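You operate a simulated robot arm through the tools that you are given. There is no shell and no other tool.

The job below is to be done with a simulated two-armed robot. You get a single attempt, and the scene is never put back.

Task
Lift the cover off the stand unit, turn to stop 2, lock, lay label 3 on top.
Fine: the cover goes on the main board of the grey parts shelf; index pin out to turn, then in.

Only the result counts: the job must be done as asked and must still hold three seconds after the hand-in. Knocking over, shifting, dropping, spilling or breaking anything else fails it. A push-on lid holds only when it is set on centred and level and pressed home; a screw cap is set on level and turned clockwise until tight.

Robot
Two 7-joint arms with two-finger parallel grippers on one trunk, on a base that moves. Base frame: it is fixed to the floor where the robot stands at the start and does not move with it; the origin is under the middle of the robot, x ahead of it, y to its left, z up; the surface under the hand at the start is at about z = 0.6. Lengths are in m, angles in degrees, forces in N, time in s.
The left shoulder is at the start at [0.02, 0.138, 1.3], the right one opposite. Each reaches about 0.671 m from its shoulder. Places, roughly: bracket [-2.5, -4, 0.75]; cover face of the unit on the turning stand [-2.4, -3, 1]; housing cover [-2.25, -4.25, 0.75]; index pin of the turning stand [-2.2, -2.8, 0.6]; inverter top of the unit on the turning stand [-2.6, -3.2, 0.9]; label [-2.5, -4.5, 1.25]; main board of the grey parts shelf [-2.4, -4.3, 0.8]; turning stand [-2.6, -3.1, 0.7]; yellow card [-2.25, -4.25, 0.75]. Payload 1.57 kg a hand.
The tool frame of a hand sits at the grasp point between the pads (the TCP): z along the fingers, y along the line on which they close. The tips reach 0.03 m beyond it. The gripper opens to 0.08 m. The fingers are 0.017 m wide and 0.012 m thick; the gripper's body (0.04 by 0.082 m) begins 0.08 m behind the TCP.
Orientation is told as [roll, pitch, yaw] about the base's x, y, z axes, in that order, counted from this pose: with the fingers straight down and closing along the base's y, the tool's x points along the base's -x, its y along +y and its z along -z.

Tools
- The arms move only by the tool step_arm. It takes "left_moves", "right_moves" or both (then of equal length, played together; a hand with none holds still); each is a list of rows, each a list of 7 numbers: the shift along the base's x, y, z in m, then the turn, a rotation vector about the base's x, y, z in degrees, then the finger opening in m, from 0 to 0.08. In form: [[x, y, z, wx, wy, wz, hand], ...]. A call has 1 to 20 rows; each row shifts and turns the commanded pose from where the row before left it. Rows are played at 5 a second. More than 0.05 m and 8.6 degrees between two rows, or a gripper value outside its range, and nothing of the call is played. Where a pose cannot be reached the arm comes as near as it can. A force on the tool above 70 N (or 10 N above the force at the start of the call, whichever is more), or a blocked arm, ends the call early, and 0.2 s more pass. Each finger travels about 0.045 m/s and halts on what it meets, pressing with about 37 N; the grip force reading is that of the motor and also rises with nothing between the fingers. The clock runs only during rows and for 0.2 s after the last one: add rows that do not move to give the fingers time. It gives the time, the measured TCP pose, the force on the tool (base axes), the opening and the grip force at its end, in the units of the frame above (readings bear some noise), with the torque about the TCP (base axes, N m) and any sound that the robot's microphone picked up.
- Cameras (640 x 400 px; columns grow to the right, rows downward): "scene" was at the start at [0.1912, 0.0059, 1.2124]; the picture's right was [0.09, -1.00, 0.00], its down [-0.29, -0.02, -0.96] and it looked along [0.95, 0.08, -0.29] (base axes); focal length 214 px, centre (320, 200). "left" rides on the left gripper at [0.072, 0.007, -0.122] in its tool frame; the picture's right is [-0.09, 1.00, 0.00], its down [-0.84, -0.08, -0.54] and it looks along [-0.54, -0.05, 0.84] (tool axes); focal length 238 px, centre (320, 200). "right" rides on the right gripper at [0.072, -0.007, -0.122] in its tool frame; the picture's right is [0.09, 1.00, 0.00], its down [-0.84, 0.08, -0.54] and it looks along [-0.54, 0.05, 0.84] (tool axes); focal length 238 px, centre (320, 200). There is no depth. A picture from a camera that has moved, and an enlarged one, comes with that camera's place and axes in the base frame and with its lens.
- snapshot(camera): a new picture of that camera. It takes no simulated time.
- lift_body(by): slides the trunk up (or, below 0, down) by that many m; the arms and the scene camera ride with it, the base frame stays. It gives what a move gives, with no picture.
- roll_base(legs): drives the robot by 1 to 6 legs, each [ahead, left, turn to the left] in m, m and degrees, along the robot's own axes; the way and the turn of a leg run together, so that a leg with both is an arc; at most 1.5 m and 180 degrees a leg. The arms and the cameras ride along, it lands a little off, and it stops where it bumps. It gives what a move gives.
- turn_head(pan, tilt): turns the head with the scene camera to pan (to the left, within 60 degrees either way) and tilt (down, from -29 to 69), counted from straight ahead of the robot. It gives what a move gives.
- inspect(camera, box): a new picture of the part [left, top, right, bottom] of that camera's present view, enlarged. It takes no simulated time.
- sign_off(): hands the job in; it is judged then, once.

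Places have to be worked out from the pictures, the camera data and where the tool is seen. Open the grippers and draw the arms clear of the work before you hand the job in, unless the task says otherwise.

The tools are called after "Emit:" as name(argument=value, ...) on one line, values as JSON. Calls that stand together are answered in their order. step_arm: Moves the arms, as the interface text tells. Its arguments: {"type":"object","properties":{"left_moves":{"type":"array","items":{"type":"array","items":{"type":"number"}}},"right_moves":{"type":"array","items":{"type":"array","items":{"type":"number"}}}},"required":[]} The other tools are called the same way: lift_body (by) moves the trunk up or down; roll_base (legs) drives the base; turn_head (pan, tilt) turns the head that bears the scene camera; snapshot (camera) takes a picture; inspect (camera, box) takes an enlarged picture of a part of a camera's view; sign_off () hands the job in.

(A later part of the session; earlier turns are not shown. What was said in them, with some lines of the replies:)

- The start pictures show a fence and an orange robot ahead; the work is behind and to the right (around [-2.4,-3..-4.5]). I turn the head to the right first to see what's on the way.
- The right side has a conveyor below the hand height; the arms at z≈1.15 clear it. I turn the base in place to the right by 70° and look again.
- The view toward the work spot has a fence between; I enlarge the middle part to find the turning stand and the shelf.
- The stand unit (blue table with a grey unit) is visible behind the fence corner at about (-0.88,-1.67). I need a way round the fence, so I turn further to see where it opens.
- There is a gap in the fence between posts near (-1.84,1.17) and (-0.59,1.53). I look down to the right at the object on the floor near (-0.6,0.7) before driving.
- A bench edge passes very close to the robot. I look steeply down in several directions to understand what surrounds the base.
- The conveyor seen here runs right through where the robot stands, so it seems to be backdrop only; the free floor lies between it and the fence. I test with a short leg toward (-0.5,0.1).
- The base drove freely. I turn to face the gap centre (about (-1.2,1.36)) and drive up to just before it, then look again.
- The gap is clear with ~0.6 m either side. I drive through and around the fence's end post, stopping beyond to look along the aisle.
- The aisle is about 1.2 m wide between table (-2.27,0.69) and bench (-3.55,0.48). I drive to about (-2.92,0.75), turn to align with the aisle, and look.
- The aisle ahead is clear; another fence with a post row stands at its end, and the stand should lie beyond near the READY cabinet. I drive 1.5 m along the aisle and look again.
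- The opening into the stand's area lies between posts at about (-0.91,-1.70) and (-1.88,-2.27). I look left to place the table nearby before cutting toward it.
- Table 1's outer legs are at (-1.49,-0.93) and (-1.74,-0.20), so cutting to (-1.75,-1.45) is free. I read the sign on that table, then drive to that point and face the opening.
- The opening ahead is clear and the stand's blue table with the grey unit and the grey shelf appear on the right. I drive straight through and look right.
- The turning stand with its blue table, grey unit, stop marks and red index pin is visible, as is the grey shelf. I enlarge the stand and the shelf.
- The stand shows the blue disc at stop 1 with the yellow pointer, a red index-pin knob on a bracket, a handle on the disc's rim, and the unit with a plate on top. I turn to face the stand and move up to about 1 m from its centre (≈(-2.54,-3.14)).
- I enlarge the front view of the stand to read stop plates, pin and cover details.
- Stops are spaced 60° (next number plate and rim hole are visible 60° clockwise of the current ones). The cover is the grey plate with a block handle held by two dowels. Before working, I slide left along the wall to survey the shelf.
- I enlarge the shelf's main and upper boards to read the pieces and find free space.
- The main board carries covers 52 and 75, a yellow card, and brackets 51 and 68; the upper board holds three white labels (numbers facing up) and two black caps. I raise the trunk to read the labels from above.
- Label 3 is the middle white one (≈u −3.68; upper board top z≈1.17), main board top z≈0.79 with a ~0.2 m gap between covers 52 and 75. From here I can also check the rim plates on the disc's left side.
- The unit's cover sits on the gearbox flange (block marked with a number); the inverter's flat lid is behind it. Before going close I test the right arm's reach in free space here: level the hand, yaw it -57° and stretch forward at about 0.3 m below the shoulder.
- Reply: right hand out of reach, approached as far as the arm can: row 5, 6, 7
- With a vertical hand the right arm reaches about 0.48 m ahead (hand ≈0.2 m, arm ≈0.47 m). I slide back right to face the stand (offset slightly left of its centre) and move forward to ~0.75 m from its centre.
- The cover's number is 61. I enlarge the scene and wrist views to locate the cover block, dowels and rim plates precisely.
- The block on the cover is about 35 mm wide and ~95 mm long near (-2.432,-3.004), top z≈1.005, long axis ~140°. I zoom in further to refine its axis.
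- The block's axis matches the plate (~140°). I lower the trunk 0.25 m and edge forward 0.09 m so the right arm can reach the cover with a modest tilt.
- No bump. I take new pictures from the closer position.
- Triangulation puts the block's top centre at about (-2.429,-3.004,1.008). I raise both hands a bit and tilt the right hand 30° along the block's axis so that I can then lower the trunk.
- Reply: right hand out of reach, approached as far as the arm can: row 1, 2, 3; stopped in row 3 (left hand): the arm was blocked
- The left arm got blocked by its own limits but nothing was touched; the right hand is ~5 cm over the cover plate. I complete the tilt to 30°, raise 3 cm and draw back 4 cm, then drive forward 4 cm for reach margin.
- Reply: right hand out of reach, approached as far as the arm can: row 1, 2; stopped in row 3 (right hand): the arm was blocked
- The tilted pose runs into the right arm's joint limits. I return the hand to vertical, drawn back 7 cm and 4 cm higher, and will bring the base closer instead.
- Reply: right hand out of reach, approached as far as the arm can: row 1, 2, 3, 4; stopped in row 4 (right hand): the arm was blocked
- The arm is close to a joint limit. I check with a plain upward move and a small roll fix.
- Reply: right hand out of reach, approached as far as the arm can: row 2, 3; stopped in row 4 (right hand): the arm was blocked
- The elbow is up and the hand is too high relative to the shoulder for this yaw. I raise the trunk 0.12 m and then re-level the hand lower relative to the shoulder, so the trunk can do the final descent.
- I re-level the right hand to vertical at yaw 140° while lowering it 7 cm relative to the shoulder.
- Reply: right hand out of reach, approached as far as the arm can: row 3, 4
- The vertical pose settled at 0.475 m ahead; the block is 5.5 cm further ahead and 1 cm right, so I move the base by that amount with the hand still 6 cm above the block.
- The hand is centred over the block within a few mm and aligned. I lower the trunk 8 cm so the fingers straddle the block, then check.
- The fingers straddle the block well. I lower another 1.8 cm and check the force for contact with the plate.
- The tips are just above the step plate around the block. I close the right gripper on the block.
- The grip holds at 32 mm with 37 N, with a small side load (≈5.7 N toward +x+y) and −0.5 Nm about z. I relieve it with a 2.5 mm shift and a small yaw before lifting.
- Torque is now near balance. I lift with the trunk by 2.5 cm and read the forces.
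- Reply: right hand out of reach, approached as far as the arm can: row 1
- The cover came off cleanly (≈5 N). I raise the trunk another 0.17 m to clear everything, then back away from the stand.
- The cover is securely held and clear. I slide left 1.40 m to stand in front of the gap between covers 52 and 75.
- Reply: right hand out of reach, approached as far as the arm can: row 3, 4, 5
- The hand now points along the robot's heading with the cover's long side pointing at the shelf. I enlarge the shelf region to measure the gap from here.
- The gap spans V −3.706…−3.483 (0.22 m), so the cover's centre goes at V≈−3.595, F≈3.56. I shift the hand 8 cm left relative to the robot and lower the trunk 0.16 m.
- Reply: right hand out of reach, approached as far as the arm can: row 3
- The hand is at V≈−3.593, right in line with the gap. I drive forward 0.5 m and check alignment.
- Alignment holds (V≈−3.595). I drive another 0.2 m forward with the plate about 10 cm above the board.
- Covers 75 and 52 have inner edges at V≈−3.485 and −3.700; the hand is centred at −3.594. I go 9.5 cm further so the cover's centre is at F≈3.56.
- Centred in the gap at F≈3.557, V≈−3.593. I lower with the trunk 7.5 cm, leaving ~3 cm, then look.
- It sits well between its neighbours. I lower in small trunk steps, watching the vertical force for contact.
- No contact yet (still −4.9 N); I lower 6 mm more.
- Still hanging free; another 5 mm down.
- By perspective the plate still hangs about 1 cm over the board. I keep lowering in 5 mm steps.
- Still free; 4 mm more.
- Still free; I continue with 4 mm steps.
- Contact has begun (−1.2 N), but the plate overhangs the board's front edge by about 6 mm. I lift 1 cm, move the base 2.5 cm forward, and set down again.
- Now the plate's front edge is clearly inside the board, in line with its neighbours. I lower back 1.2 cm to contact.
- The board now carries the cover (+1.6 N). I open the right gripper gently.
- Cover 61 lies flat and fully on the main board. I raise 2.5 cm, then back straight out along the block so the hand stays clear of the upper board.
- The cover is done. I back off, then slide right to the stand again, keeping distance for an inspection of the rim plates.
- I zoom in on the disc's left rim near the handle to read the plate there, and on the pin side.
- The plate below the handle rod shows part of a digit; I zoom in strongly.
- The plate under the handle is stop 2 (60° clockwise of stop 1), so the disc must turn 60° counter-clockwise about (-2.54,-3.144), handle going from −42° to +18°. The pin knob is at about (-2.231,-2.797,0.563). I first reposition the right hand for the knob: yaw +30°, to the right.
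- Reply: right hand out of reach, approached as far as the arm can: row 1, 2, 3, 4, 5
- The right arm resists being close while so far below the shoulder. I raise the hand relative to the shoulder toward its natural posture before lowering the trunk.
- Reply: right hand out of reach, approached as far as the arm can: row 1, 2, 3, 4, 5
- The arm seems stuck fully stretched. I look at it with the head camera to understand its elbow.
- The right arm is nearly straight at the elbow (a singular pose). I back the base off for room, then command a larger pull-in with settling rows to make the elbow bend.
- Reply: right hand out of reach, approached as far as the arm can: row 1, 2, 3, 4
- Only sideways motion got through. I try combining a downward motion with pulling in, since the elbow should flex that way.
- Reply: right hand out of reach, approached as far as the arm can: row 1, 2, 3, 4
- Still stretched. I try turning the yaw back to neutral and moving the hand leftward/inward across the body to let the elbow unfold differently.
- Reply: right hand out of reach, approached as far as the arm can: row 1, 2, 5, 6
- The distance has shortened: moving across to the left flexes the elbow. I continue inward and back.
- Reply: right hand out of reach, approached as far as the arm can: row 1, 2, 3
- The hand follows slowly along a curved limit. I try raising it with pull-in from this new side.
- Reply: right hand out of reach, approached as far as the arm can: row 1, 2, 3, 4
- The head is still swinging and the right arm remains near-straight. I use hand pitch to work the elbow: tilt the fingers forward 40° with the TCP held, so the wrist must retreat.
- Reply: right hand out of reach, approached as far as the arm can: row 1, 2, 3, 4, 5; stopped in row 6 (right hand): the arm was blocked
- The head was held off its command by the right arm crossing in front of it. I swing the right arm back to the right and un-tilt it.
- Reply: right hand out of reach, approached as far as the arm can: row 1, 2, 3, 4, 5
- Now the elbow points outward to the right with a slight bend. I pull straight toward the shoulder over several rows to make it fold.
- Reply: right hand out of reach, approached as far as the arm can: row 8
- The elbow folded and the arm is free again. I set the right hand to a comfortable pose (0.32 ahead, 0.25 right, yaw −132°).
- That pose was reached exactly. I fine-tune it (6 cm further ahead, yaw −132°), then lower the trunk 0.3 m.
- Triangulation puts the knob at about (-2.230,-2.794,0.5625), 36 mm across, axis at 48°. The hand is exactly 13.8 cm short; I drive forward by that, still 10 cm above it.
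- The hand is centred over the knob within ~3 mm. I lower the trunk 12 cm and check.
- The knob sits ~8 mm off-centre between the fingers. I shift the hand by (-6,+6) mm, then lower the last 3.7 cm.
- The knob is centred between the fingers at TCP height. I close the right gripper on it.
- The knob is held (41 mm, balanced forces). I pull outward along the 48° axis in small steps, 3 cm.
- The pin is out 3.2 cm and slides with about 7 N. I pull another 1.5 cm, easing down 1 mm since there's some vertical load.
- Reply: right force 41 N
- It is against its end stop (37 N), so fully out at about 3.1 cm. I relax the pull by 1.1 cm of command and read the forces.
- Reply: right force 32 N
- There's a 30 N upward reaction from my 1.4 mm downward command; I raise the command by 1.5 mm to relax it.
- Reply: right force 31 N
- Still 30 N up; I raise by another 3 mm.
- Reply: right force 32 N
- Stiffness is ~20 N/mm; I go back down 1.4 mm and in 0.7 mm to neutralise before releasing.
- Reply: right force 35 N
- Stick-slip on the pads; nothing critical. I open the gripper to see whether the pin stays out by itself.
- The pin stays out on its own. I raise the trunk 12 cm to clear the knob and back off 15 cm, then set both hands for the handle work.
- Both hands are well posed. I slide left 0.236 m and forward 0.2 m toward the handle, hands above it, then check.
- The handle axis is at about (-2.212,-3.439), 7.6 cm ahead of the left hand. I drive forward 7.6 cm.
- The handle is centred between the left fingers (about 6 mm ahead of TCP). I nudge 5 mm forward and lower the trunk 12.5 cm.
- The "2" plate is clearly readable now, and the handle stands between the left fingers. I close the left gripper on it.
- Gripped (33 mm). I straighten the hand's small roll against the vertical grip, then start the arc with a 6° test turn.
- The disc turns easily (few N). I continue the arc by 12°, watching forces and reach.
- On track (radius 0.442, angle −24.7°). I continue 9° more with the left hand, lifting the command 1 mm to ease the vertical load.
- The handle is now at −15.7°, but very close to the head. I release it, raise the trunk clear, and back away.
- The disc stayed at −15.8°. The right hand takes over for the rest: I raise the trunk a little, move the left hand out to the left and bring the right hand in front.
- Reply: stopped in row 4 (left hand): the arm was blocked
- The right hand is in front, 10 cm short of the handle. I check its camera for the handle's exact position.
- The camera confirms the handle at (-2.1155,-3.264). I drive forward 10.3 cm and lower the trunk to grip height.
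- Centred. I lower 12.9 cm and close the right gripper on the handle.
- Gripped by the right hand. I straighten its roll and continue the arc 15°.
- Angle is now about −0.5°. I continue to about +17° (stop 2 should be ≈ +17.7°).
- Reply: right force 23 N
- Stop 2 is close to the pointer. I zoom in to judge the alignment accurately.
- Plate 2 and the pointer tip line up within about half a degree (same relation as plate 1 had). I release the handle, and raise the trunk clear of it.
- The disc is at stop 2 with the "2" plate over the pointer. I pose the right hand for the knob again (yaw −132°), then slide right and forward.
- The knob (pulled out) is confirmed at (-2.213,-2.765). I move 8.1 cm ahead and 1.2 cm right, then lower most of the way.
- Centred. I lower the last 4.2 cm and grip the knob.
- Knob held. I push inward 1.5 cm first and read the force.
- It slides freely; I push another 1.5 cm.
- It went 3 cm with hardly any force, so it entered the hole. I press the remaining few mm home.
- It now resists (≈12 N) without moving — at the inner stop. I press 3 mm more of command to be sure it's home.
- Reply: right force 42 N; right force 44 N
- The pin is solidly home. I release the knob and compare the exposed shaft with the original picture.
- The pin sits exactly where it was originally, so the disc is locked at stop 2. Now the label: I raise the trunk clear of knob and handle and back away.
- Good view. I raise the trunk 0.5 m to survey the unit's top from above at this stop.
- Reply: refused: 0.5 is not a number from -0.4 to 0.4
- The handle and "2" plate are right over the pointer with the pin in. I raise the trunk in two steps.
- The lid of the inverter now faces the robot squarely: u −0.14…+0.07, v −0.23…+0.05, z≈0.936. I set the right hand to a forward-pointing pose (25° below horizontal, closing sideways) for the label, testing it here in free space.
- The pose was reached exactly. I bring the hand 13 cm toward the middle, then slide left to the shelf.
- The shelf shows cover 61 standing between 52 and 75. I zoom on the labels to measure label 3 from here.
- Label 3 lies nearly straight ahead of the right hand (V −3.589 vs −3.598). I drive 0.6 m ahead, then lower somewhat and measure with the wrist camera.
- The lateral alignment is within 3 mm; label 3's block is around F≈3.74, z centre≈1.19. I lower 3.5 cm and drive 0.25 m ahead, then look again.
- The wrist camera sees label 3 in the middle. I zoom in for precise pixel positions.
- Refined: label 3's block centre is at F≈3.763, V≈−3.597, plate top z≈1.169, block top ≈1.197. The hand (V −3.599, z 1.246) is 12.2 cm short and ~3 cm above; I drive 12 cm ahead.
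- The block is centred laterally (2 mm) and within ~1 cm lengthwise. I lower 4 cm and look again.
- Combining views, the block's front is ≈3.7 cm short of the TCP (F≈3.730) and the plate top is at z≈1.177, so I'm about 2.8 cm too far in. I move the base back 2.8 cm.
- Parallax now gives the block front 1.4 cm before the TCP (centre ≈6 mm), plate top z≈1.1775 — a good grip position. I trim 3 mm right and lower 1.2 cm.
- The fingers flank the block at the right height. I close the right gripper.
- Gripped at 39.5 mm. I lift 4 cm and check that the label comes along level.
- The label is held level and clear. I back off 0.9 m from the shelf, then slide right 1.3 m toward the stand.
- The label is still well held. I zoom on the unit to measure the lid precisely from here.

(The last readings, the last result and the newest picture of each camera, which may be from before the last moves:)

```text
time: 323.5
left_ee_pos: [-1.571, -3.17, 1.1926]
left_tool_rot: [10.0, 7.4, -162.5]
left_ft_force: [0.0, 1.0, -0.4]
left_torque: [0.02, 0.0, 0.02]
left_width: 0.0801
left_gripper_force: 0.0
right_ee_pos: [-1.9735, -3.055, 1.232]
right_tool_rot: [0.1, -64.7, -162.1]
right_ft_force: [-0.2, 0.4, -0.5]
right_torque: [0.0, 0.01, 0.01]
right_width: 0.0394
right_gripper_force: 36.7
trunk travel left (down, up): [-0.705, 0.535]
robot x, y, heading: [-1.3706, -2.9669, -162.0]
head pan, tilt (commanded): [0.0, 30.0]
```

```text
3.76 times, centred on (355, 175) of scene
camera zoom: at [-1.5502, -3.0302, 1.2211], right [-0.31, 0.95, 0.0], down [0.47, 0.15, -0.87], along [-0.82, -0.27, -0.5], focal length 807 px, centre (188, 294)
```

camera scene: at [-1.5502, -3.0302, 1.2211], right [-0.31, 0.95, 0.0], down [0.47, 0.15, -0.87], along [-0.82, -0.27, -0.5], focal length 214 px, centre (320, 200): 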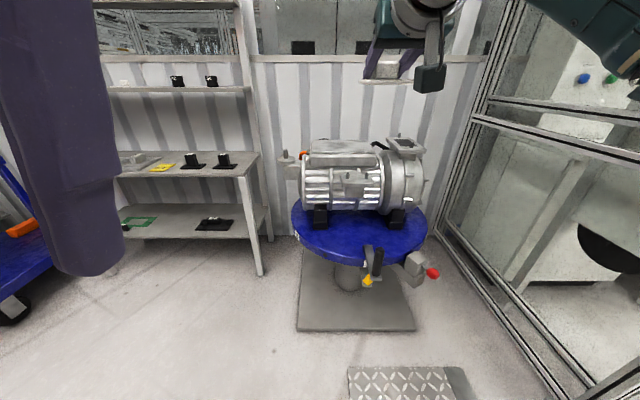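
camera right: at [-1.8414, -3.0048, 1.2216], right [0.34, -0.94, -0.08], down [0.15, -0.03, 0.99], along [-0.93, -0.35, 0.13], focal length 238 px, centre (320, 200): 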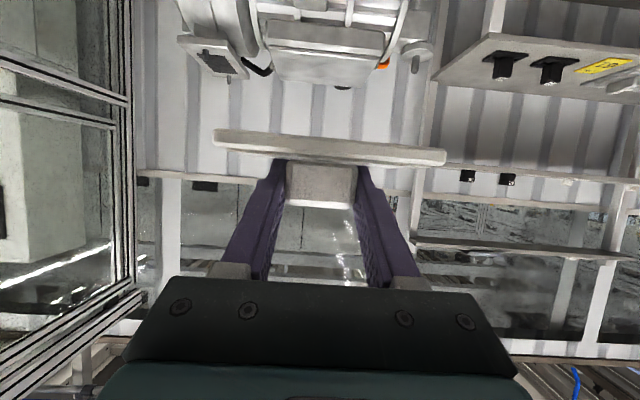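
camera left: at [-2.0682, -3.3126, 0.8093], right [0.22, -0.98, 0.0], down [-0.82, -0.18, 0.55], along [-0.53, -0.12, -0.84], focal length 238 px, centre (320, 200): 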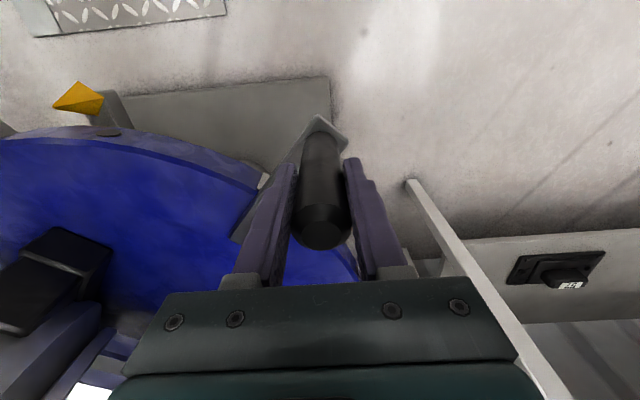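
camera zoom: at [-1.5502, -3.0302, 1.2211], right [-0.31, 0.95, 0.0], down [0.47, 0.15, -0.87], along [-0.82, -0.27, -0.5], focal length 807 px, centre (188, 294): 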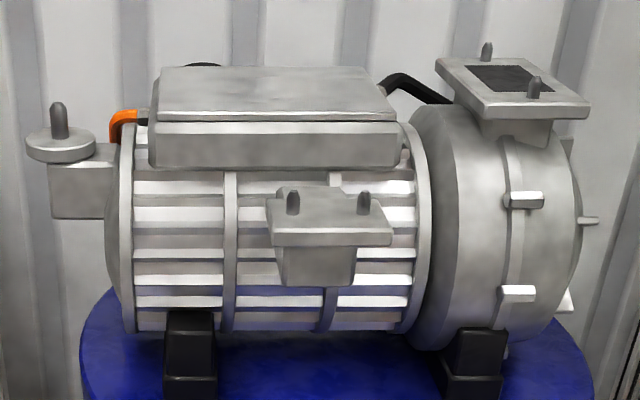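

The lid's flat top spans u≈−0.14…+0.065, v≈−0.23…+0.045 at z≈0.936. I extend the hand 3 cm, lower the trunk 0.2 m and drive 0.44 m forward, offset 3 cm left.

Emit:
step_arm(right_moves=[[-0.0143, -0.0046, 0, 0, 0, 0, 0.0], [-0.0143, -0.0046, 0, 0, 0, 0, 0.0], [0, 0, 0, 0, 0, 0, 0.0]])

Emit:
lift_body(by=-0.18)

Emit:
roll_base(legs=[[0.44, 0.03, 0]])

Emit:
snapshot(camera="scene")

Emit:
snapshot(camera="right")

```text
time: 324.3
left_ee_pos: [-1.5717, -3.1691, 1.1916]
left_tool_rot: [10.0, 7.4, -162.6]
left_ft_force: [0.1, -0.2, -0.9]
left_torque: [-0.01, 0.01, -0.03]
left_width: 0.08
left_gripper_force: 0.0
right_ee_pos: [-2.002, -3.0623, 1.2334]
right_tool_rot: [0.0, -64.6, -162.1]
right_ft_force: [-0.5, -0.1, -1.1]
right_torque: [-0.02, 0.04, -0.02]
right_width: 0.0394
right_gripper_force: 37.3
trunk travel left (down, up): [-0.705, 0.535]
robot x, y, heading: [-1.3701, -2.9687, -161.8]
head pan, tilt (commanded): [0.0, 30.0]
```

```text
time: 326.3
left_ee_pos: [-1.5705, -3.1694, 1.0129]
left_tool_rot: [10.0, 7.4, -162.5]
left_ft_force: [-0.1, -0.2, -0.5]
left_torque: [0.0, 0.01, -0.01]
left_width: 0.0801
left_gripper_force: 0.1
right_ee_pos: [-2.0019, -3.0623, 1.0542]
right_tool_rot: [0.1, -64.7, -162.1]
right_ft_force: [-0.1, 0.5, -1.1]
right_torque: [0.02, 0.02, 0.02]
right_width: 0.0396
right_gripper_force: 36.7
trunk travel left (down, up): [-0.525, 0.715]
robot x, y, heading: [-1.3652, -2.9675, -162.0]
head pan, tilt (commanded): [0.0, 30.0]
```

```text
time: 329.0
left_ee_pos: [-1.9841, -3.3316, 1.0136]
left_tool_rot: [10.1, 7.4, -163.0]
left_ft_force: [0.2, 0.4, 0.0]
left_torque: [0.0, -0.01, -0.03]
left_width: 0.0803
left_gripper_force: 0.1
right_ee_pos: [-2.4158, -3.2217, 1.0521]
right_tool_rot: [0.1, -64.6, -162.7]
right_ft_force: [0.6, -0.1, -0.9]
right_torque: [-0.01, -0.02, -0.01]
right_width: 0.0393
right_gripper_force: 37.3
trunk travel left (down, up): [-0.525, 0.715]
robot x, y, heading: [-1.781, -3.1309, -162.5]
head pan, tilt (commanded): [0.0, 30.0]
```

```text
taken
camera scene: at [-1.964, -3.1929, 1.0411], right [-0.3, 0.95, 0.0], down [0.48, 0.15, -0.87], along [-0.83, -0.26, -0.5], focal length 214 px, centre (320, 200)
```

scene: 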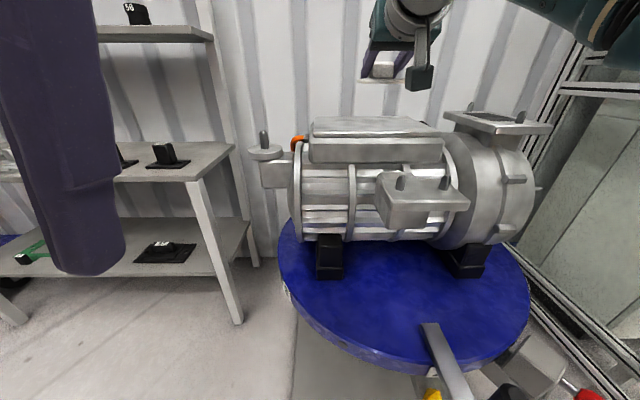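

```text
taken
camera right: at [-2.2836, -3.1733, 1.0417], right [0.34, -0.94, -0.08], down [0.15, -0.03, 0.99], along [-0.93, -0.34, 0.13], focal length 238 px, centre (320, 200)
```

right: 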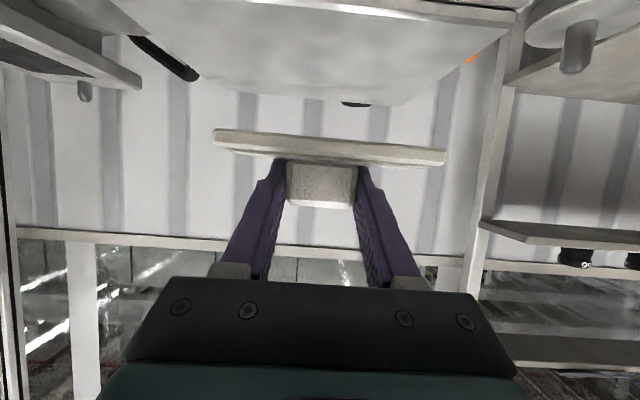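

The hand is above the near part of the lid. I zoom on the wrist view to locate the lid's edges relative to the label.

Emit:
inspect(camera="right", box=[80, 0, 560, 200])

Emit:
inspect(camera="scene", box=[290, 40, 480, 240])

```text
1.33 times, centred on (320, 100) of right
camera zoom: at [-2.2836, -3.1733, 1.0417], right [0.34, -0.94, -0.08], down [0.15, -0.03, 0.99], along [-0.93, -0.34, 0.13], focal length 318 px, centre (320, 333)
```

zoom: 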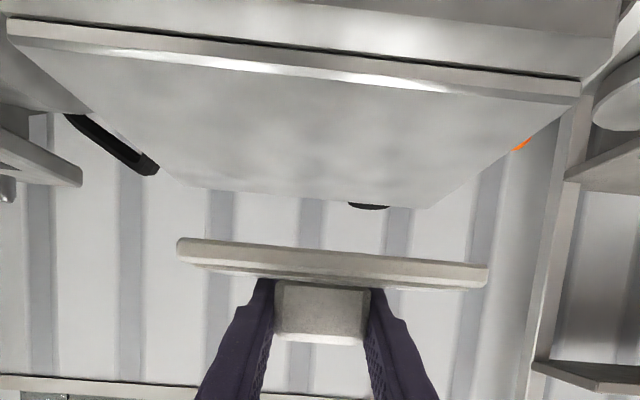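

```text
2.00 times, centred on (385, 140) of scene
camera zoom: at [-1.964, -3.1929, 1.0411], right [-0.3, 0.95, 0.0], down [0.48, 0.15, -0.87], along [-0.83, -0.26, -0.5], focal length 429 px, centre (190, 320)
```

zoom: 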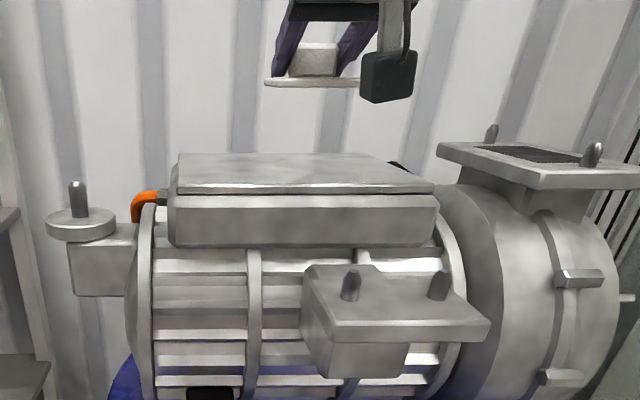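

The lid top is at z≈0.935, its near edge at u≈0.063 and far edge at −0.144; the hand is at u=0.094, v=−0.112. I drive 10.9 cm further and extend 1.5 cm so that the label comes well inside the lid.

Emit:
roll_base(legs=[[0.109, 0, 0]])

Emit:
step_arm(right_moves=[[-0.0143, -0.0045, 0, 0, 0, 0, 0.0], [0, 0, 0, 0, 0, 0, 0.0]])

Emit:
snapshot(camera="scene")

Emit:
inspect(camera="right", box=[80, 0, 560, 200])

```text
time: 330.2
left_ee_pos: [-2.0893, -3.3666, 1.0121]
left_tool_rot: [9.9, 7.4, -163.1]
left_ft_force: [-0.8, -0.1, 0.2]
left_torque: [0.0, -0.05, 0.0]
left_width: 0.0797
left_gripper_force: 0.0
right_ee_pos: [-2.5186, -3.2555, 1.0544]
right_tool_rot: [0.1, -64.6, -162.6]
right_ft_force: [0.6, 0.9, -1.0]
right_torque: [0.01, 0.05, 0.0]
right_width: 0.0393
right_gripper_force: 37.1
trunk travel left (down, up): [-0.525, 0.715]
robot x, y, heading: [-1.8838, -3.1688, -162.5]
head pan, tilt (commanded): [0.0, 30.0]
```

```text
time: 330.8
left_ee_pos: [-2.0899, -3.3641, 1.0119]
left_tool_rot: [10.0, 7.4, -163.0]
left_ft_force: [0.6, -0.5, 0.4]
left_torque: [-0.01, -0.03, -0.02]
left_width: 0.0799
left_gripper_force: 0.0
right_ee_pos: [-2.5333, -3.2586, 1.0521]
right_tool_rot: [0.1, -64.6, -162.6]
right_ft_force: [-0.1, 0.5, -0.6]
right_torque: [-0.01, 0.03, 0.01]
right_width: 0.0393
right_gripper_force: 37.3
trunk travel left (down, up): [-0.525, 0.715]
robot x, y, heading: [-1.886, -3.1646, -162.7]
head pan, tilt (commanded): [0.0, 30.0]
```

```text
taken
camera scene: at [-2.0672, -3.2256, 1.0411], right [-0.3, 0.95, 0.0], down [0.48, 0.15, -0.87], along [-0.83, -0.26, -0.5], focal length 214 px, centre (320, 200)
```

scene: 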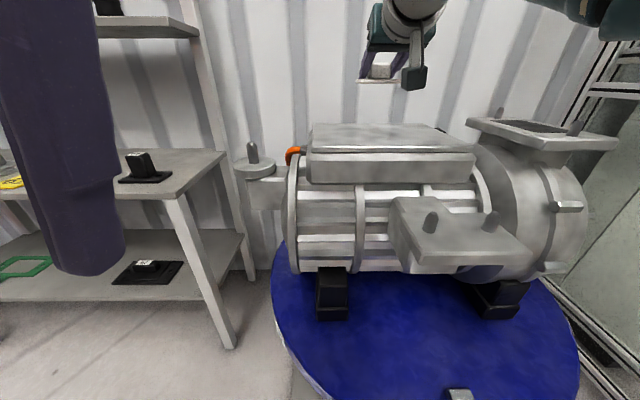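

```text
1.33 times, centred on (320, 100) of right
camera zoom: at [-2.4014, -3.2107, 1.0412], right [0.34, -0.94, -0.08], down [0.15, -0.03, 0.99], along [-0.93, -0.35, 0.13], focal length 318 px, centre (320, 333)
```

zoom: 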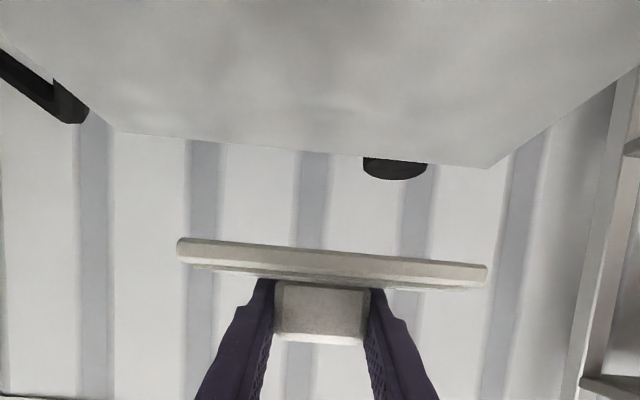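

The label is over the lid with u≈−0.03, v≈−0.11 and well aligned. I lower 7.8 cm, leaving ~1.5 cm.

Emit:
lift_body(by=-0.078)

Emit:
snapshot(camera="scene")

Emit:
inspect(camera="scene", box=[290, 50, 490, 200])

```text
time: 331.9
left_ee_pos: [-2.0892, -3.3647, 0.9347]
left_tool_rot: [10.0, 7.3, -163.0]
left_ft_force: [0.1, -0.5, -0.8]
left_torque: [-0.02, -0.01, -0.02]
left_width: 0.0799
left_gripper_force: 0.1
right_ee_pos: [-2.5333, -3.2578, 0.9748]
right_tool_rot: [0.1, -64.6, -162.6]
right_ft_force: [0.1, 0.1, 0.2]
right_torque: [0.01, 0.01, 0.01]
right_width: 0.0392
right_gripper_force: 36.9
trunk travel left (down, up): [-0.447, 0.793]
robot x, y, heading: [-1.8848, -3.1657, -162.4]
head pan, tilt (commanded): [0.0, 30.0]
```

```text
taken
camera scene: at [-2.0674, -3.2257, 0.9631], right [-0.3, 0.95, 0.0], down [0.48, 0.15, -0.87], along [-0.83, -0.26, -0.5], focal length 214 px, centre (320, 200)
```

scene: 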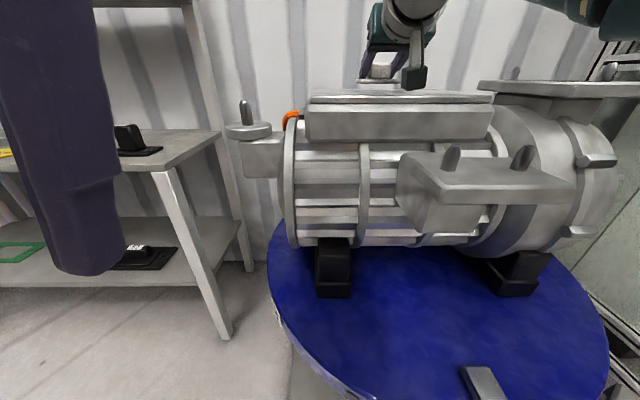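

```text
2.67 times, centred on (390, 125) of scene
camera zoom: at [-2.0674, -3.2257, 0.9631], right [-0.3, 0.95, 0.0], down [0.48, 0.15, -0.87], along [-0.83, -0.26, -0.5], focal length 572 px, centre (133, 400)
```

zoom: 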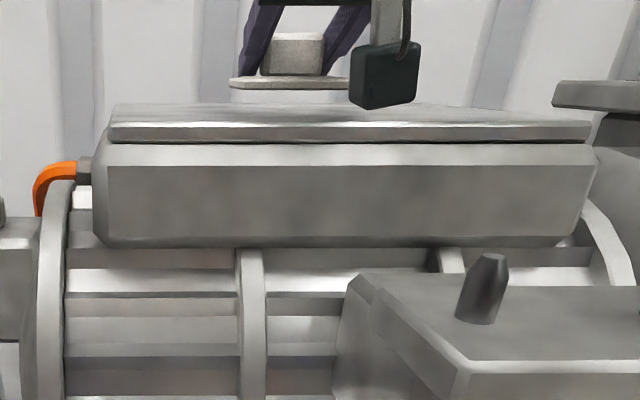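

About 1.7 cm remain; the hand's camera box stays in front of the lid edge. I lower 1.2 cm, then in 3 mm steps while reading the force.

Emit:
lift_body(by=-0.012)

Emit:
inspect(camera="scene", box=[310, 40, 460, 130])

```text
time: 332.5
left_ee_pos: [-2.0884, -3.3653, 0.9224]
left_tool_rot: [10.1, 7.4, -162.9]
left_ft_force: [0.3, -0.3, 1.4]
left_torque: [0.03, 0.0, -0.02]
left_width: 0.0799
left_gripper_force: 0.0
right_ee_pos: [-2.5339, -3.2598, 0.9631]
right_tool_rot: [0.1, -64.7, -162.6]
right_ft_force: [0.3, 0.2, -1.4]
right_torque: [-0.05, 0.01, -0.02]
right_width: 0.0395
right_gripper_force: 37.3
trunk travel left (down, up): [-0.435, 0.805]
robot x, y, heading: [-1.8858, -3.1675, -162.4]
head pan, tilt (commanded): [0.0, 30.0]
```

```text
4.27 times, centred on (385, 85) of scene
camera zoom: at [-2.0674, -3.2257, 0.9511], right [-0.3, 0.95, 0.0], down [0.48, 0.15, -0.87], along [-0.83, -0.26, -0.5], focal length 915 px, centre (43, 691)
```

zoom: 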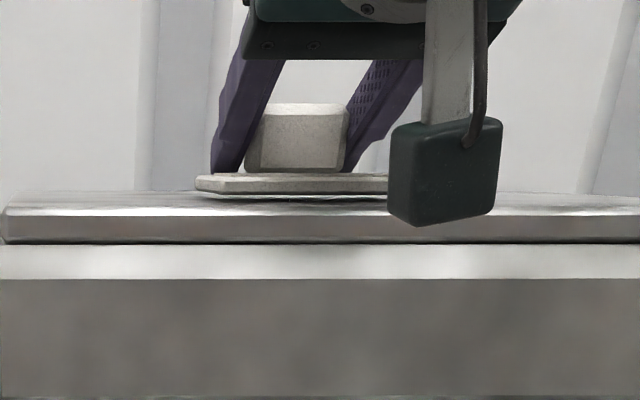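

The label is only a few mm above the lid. I lower 3 mm.

Emit:
lift_body(by=-0.003)

```text
time: 333.0
left_ee_pos: [-2.0905, -3.3649, 0.9197]
left_tool_rot: [10.0, 7.5, -163.1]
left_ft_force: [0.1, -0.5, 1.0]
left_torque: [0.02, 0.02, 0.0]
left_width: 0.0799
left_gripper_force: 0.1
right_ee_pos: [-2.5351, -3.2589, 0.96]
right_tool_rot: [0.0, -64.6, -162.7]
right_ft_force: [1.6, 0.0, 2.2]
right_torque: [0.1, -0.13, -0.01]
right_width: 0.0391
right_gripper_force: 36.8
trunk travel left (down, up): [-0.432, 0.808]
robot x, y, heading: [-1.8871, -3.1649, -162.3]
head pan, tilt (commanded): [0.0, 30.0]
```

First contact (+2.2 N, slight torque). I lower 1 mm more and look.

Emit:
lift_body(by=-0.0012)

Emit:
inspect(camera="scene", box=[310, 40, 460, 130])

Emit:
inspect(camera="right", box=[180, 100, 460, 240])

```text
time: 333.6
left_ee_pos: [-2.0902, -3.3646, 0.9188]
left_tool_rot: [10.0, 7.4, -163.1]
left_ft_force: [0.8, -0.1, -0.3]
left_torque: [0.02, 0.0, 0.03]
left_width: 0.0799
left_gripper_force: 0.1
right_ee_pos: [-2.5338, -3.2592, 0.9606]
right_tool_rot: [0.1, -64.8, -162.5]
right_ft_force: [3.1, 0.7, 8.9]
right_torque: [0.21, -0.55, -0.01]
right_width: 0.0394
right_gripper_force: 37.2
trunk travel left (down, up): [-0.431, 0.809]
robot x, y, heading: [-1.8835, -3.1685, -162.5]
head pan, tilt (commanded): [0.0, 30.0]
```

```text
4.27 times, centred on (385, 85) of scene
camera zoom: at [-2.0677, -3.2256, 0.9471], right [-0.3, 0.95, 0.0], down [0.48, 0.15, -0.87], along [-0.83, -0.26, -0.5], focal length 915 px, centre (43, 691)
```

zoom: 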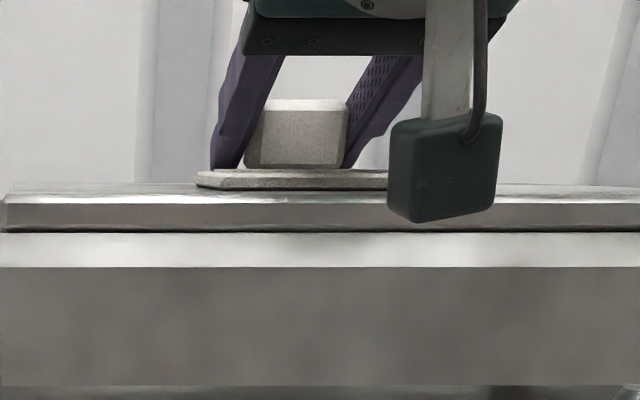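

```text
2.29 times, centred on (320, 170) of right
camera zoom: at [-2.402, -3.2109, 0.9485], right [0.34, -0.94, -0.08], down [0.15, -0.03, 0.99], along [-0.93, -0.35, 0.13], focal length 545 px, centre (320, 269)
```

zoom: 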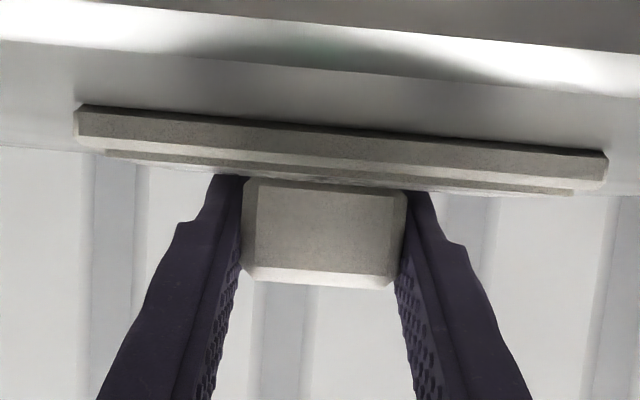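

The label lies flat on the lid with ~9 N of contact. I open the gripper.

Emit:
step_arm(right_moves=[[0, 0, 0, 0, 0, 0, 0.042], [0, 0, 0, 0, 0, 0, 0.05], [0, 0, 0, 0, 0, 0, 0.07], [0, 0, 0, 0, 0, 0, 0.08], [0, 0, 0, 0, 0, 0, 0.08]])

Emit:
inspect(camera="scene", box=[310, 40, 460, 130])

Emit:
inspect(camera="right", box=[180, 100, 460, 240])

```text
time: 334.8
left_ee_pos: [-2.0897, -3.3646, 0.9178]
left_tool_rot: [10.0, 7.3, -162.9]
left_ft_force: [0.5, 0.5, 0.1]
left_torque: [-0.01, 0.01, 0.01]
left_width: 0.08
left_gripper_force: 0.0
right_ee_pos: [-2.5339, -3.2589, 0.9585]
right_tool_rot: [0.1, -64.6, -162.6]
right_ft_force: [-0.3, -0.2, -0.2]
right_torque: [0.02, -0.03, -0.03]
right_width: 0.0801
right_gripper_force: 0.1
trunk travel left (down, up): [-0.431, 0.809]
robot x, y, heading: [-1.8855, -3.1645, -162.2]
head pan, tilt (commanded): [0.0, 30.0]
```

```text
4.27 times, centred on (385, 85) of scene
camera zoom: at [-2.0674, -3.2257, 0.9469], right [-0.3, 0.95, 0.0], down [0.48, 0.15, -0.87], along [-0.83, -0.26, -0.5], focal length 915 px, centre (43, 691)
```

zoom: 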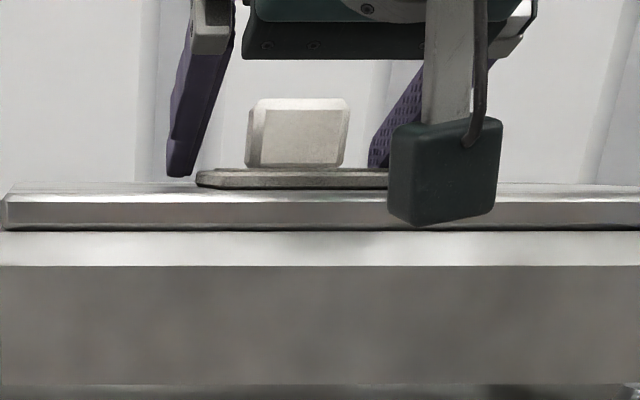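

```text
2.29 times, centred on (320, 170) of right
camera zoom: at [-2.4015, -3.2107, 0.9472], right [0.34, -0.94, -0.08], down [0.15, -0.03, 0.99], along [-0.93, -0.34, 0.13], focal length 545 px, centre (320, 269)
```

zoom: 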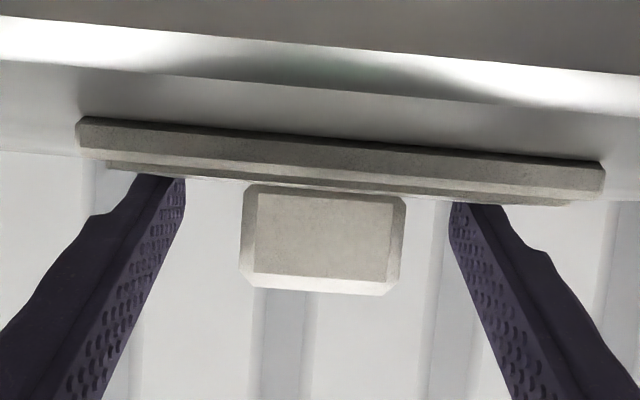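

The label stays flat on the lid, released. I raise straight up 10 cm.

Emit:
lift_body(by=0.1)

Emit:
roll_base(legs=[[-0.4, 0, 0]])

Emit:
lift_body(by=0.25)

Emit:
turn_head(pan=0, tilt=38)

Emit:
snapshot(camera="scene")

Emit:
inspect(camera="scene", box=[250, 80, 450, 280])

```text
time: 336.1
left_ee_pos: [-2.0891, -3.3649, 1.0185]
left_tool_rot: [10.0, 7.5, -163.0]
left_ft_force: [-0.6, 0.3, -0.8]
left_torque: [0.0, 0.02, 0.0]
left_width: 0.0802
left_gripper_force: 0.0
right_ee_pos: [-2.5344, -3.2591, 1.0598]
right_tool_rot: [0.0, -64.7, -162.5]
right_ft_force: [-0.1, 0.1, 1.1]
right_torque: [0.01, 0.0, -0.02]
right_width: 0.08
right_gripper_force: 0.1
trunk travel left (down, up): [-0.531, 0.709]
robot x, y, heading: [-1.8832, -3.1622, -162.2]
head pan, tilt (commanded): [0.0, 30.0]
```

```text
time: 338.6
left_ee_pos: [-1.7099, -3.2447, 1.0184]
left_tool_rot: [10.0, 7.4, -163.0]
left_ft_force: [-0.7, 0.5, 0.2]
left_torque: [-0.01, 0.04, -0.01]
left_width: 0.0799
left_gripper_force: 0.0
right_ee_pos: [-2.1533, -3.1387, 1.0586]
right_tool_rot: [0.1, -64.6, -162.6]
right_ft_force: [-0.3, 0.8, 0.3]
right_torque: [0.0, 0.01, -0.02]
right_width: 0.0799
right_gripper_force: 0.0
trunk travel left (down, up): [-0.531, 0.709]
robot x, y, heading: [-1.509, -3.0459, -162.7]
head pan, tilt (commanded): [0.0, 30.0]
```

```text
time: 341.1
left_ee_pos: [-1.7095, -3.2442, 1.2684]
left_tool_rot: [10.0, 7.5, -163.0]
left_ft_force: [-0.7, 0.1, -0.5]
left_torque: [0.05, -0.01, -0.04]
left_width: 0.08
left_gripper_force: 0.1
right_ee_pos: [-2.1541, -3.1387, 1.309]
right_tool_rot: [0.0, -64.6, -162.6]
right_ft_force: [-0.2, 1.3, -0.1]
right_torque: [0.0, 0.0, 0.0]
right_width: 0.0802
right_gripper_force: 0.1
trunk travel left (down, up): [-0.781, 0.459]
robot x, y, heading: [-1.5075, -3.0459, -162.4]
head pan, tilt (commanded): [0.0, 30.0]
```

```text
time: 341.8
left_ee_pos: [-1.7102, -3.2443, 1.2689]
left_tool_rot: [9.9, 7.4, -163.0]
left_ft_force: [-0.5, 0.5, -0.2]
left_torque: [-0.04, 0.0, -0.02]
left_width: 0.0801
left_gripper_force: 0.1
right_ee_pos: [-2.153, -3.1378, 1.3095]
right_tool_rot: [0.1, -64.6, -162.6]
right_ft_force: [-0.2, 0.3, 0.1]
right_torque: [0.0, 0.01, 0.01]
right_width: 0.0798
right_gripper_force: 0.1
trunk travel left (down, up): [-0.781, 0.459]
robot x, y, heading: [-1.4985, -3.0446, -162.3]
head pan, tilt (commanded): [0.0, 38.0]
```

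```text
taken
camera scene: at [-1.6835, -3.1042, 1.2846], right [-0.3, 0.95, 0.0], down [0.59, 0.19, -0.79], along [-0.75, -0.24, -0.62], focal length 214 px, centre (320, 200)
```

scene: 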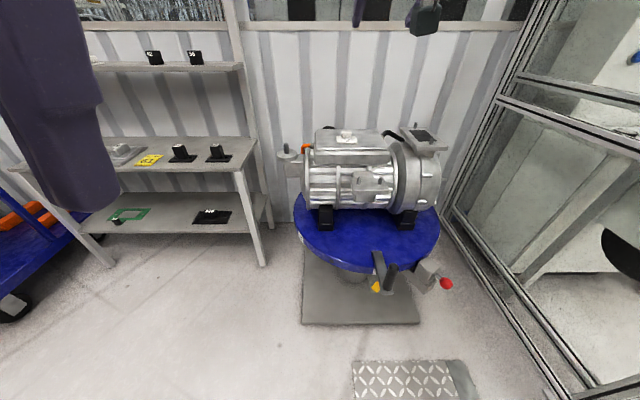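

```text
2.00 times, centred on (350, 180) of scene
camera zoom: at [-1.6835, -3.1042, 1.2846], right [-0.3, 0.95, 0.0], down [0.59, 0.19, -0.79], along [-0.75, -0.24, -0.62], focal length 429 px, centre (260, 240)
```

zoom: 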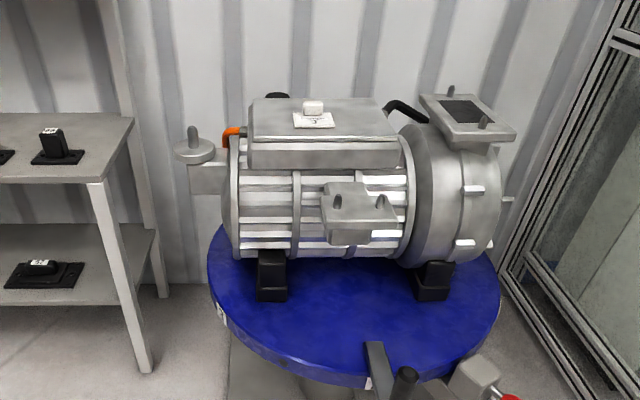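

The label lies on the inverter lid. I do a final check of the label, the stop and pin, and the cover on the shelf.

Emit:
inspect(camera="scene", box=[305, 115, 405, 165])

Emit:
inspect(camera="scene", box=[340, 225, 470, 305])

Emit:
turn_head(pan=45, tilt=20)

Emit:
snapshot(camera="scene")

```text
6.40 times, centred on (355, 140) of scene
camera zoom: at [-1.6835, -3.1042, 1.2846], right [-0.3, 0.95, 0.0], down [0.59, 0.19, -0.79], along [-0.75, -0.24, -0.62], focal length 1373 px, centre (96, 584)
```

zoom: 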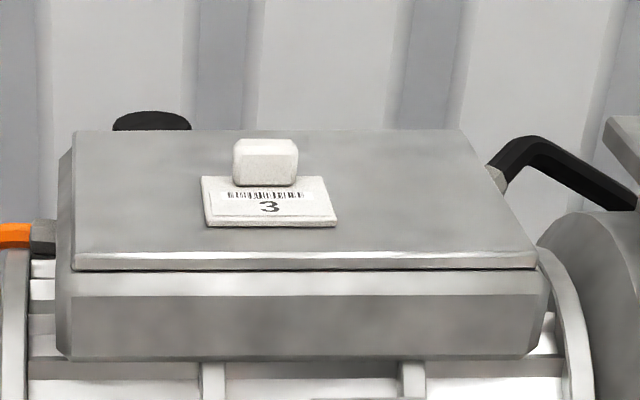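

```text
4.92 times, centred on (405, 265) of scene
camera zoom: at [-1.6835, -3.1042, 1.2846], right [-0.3, 0.95, 0.0], down [0.59, 0.19, -0.79], along [-0.75, -0.24, -0.62], focal length 1056 px, centre (-98, -120)
```

zoom: 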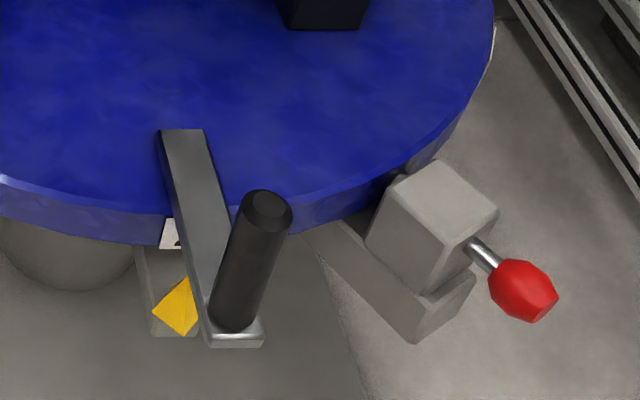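

```text
time: 343.0
left_ee_pos: [-1.7092, -3.2437, 1.2689]
left_tool_rot: [10.1, 7.4, -163.0]
left_ft_force: [0.0, -0.4, -0.5]
left_torque: [0.02, -0.02, -0.01]
left_width: 0.0801
left_gripper_force: 0.1
right_ee_pos: [-2.1539, -3.1395, 1.3087]
right_tool_rot: [0.2, -64.5, -162.7]
right_ft_force: [-1.0, -0.2, -1.2]
right_torque: [0.0, 0.01, -0.02]
right_width: 0.0799
right_gripper_force: 0.1
trunk travel left (down, up): [-0.781, 0.459]
robot x, y, heading: [-1.5046, -3.0472, -162.2]
head pan, tilt (commanded): [45.0, 20.0]
```

```text
taken
camera scene: at [-1.6442, -3.1607, 1.3129], right [-0.89, 0.46, 0.0], down [0.16, 0.3, -0.94], along [-0.43, -0.83, -0.34], focal length 214 px, centre (320, 200)
```

scene: 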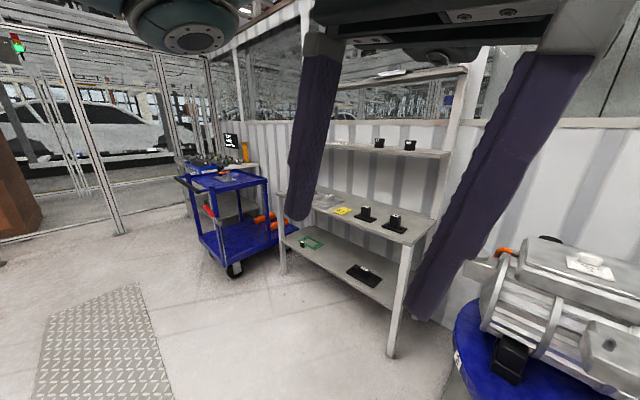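

Label 3 lies flat on the lid, stop 2 is at the pointer with the pin home, and cover 61 is on the main board. I back the robot off a little more so the arms are well clear.

Emit:
roll_base(legs=[[-0.3, 0, 0]])

Emit:
turn_head(pan=0, tilt=25)

Emit:
snapshot(camera="scene")

Emit:
inspect(camera="scene", box=[60, 110, 260, 240])

```text
time: 345.0
left_ee_pos: [-1.4227, -3.1545, 1.2673]
left_tool_rot: [10.1, 7.4, -162.9]
left_ft_force: [-0.4, 0.1, 0.7]
left_torque: [0.0, 0.0, 0.0]
left_width: 0.08
left_gripper_force: 0.1
right_ee_pos: [-1.8676, -3.0481, 1.3082]
right_tool_rot: [0.1, -64.7, -162.4]
right_ft_force: [-0.1, 1.0, 0.1]
right_torque: [0.0, -0.05, -0.02]
right_width: 0.0802
right_gripper_force: 0.0
trunk travel left (down, up): [-0.781, 0.459]
robot x, y, heading: [-1.2213, -2.9554, -162.4]
head pan, tilt (commanded): [45.0, 20.0]
```

```text
time: 346.1
left_ee_pos: [-1.422, -3.1534, 1.2688]
left_tool_rot: [10.0, 7.5, -162.9]
left_ft_force: [-0.3, 0.1, 0.4]
left_torque: [-0.02, -0.01, -0.04]
left_width: 0.08
left_gripper_force: 0.1
right_ee_pos: [-1.867, -3.0478, 1.3085]
right_tool_rot: [0.1, -64.6, -162.6]
right_ft_force: [-0.8, -0.3, 0.5]
right_torque: [0.02, -0.01, -0.01]
right_width: 0.0799
right_gripper_force: 0.2
trunk travel left (down, up): [-0.781, 0.459]
robot x, y, heading: [-1.2197, -2.9547, -162.4]
head pan, tilt (commanded): [0.0, 25.0]
```

```text
taken
camera scene: at [-1.4024, -3.0153, 1.3049], right [-0.3, 0.95, 0.0], down [0.4, 0.13, -0.91], along [-0.86, -0.28, -0.42], focal length 214 px, centre (320, 200)
```

scene: 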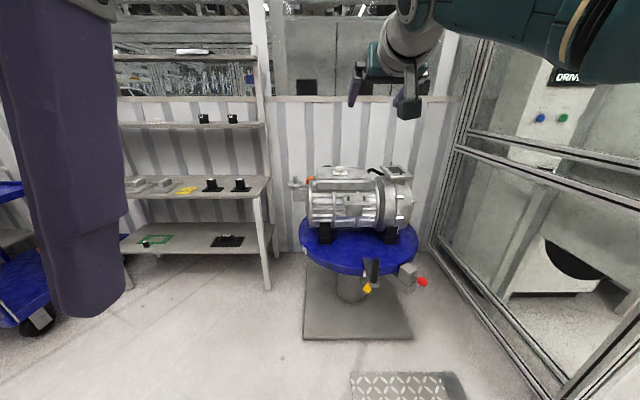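

```text
3.08 times, centred on (160, 175) of scene
camera zoom: at [-1.4024, -3.0153, 1.3049], right [-0.3, 0.95, 0.0], down [0.4, 0.13, -0.91], along [-0.86, -0.28, -0.42], focal length 660 px, centre (812, 277)
```

zoom: 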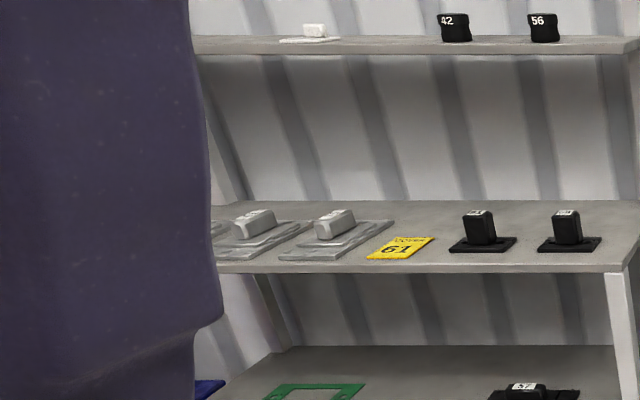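

Everything is in place: cover 61 is on the main board, the unit is locked at stop 2, label 3 lies on the inverter top, the grippers are open and the arms are clear. I hand the job in.

Emit:
sign_off()

```text
The job is handed in.
```

I did the job and handed it in. The hand-in reported no verdict, so these are my own checks.

- **Cover:** cover 61 came off the stand unit and lies flat on the main board of the grey parts shelf, between covers 52 and 75. It is fully inside the board's front edge.
- **Stop 2:** I pulled the index pin out, where it stayed. I turned the table 60°, first with the left hand and then with the right, until the "2" plate stood over the yellow pointer.
- **Lock:** I pushed the pin back in to the same depth it started at, where it met a firm stop. I did not try to turn the table against it afterwards.
- **Label:** label 3 lies flat on the inverter top, with its whole plate on the lid.

The grippers are open and the robot has backed away, so the arms are clear. I saw nothing else knocked or moved in the pictures I took at the end.
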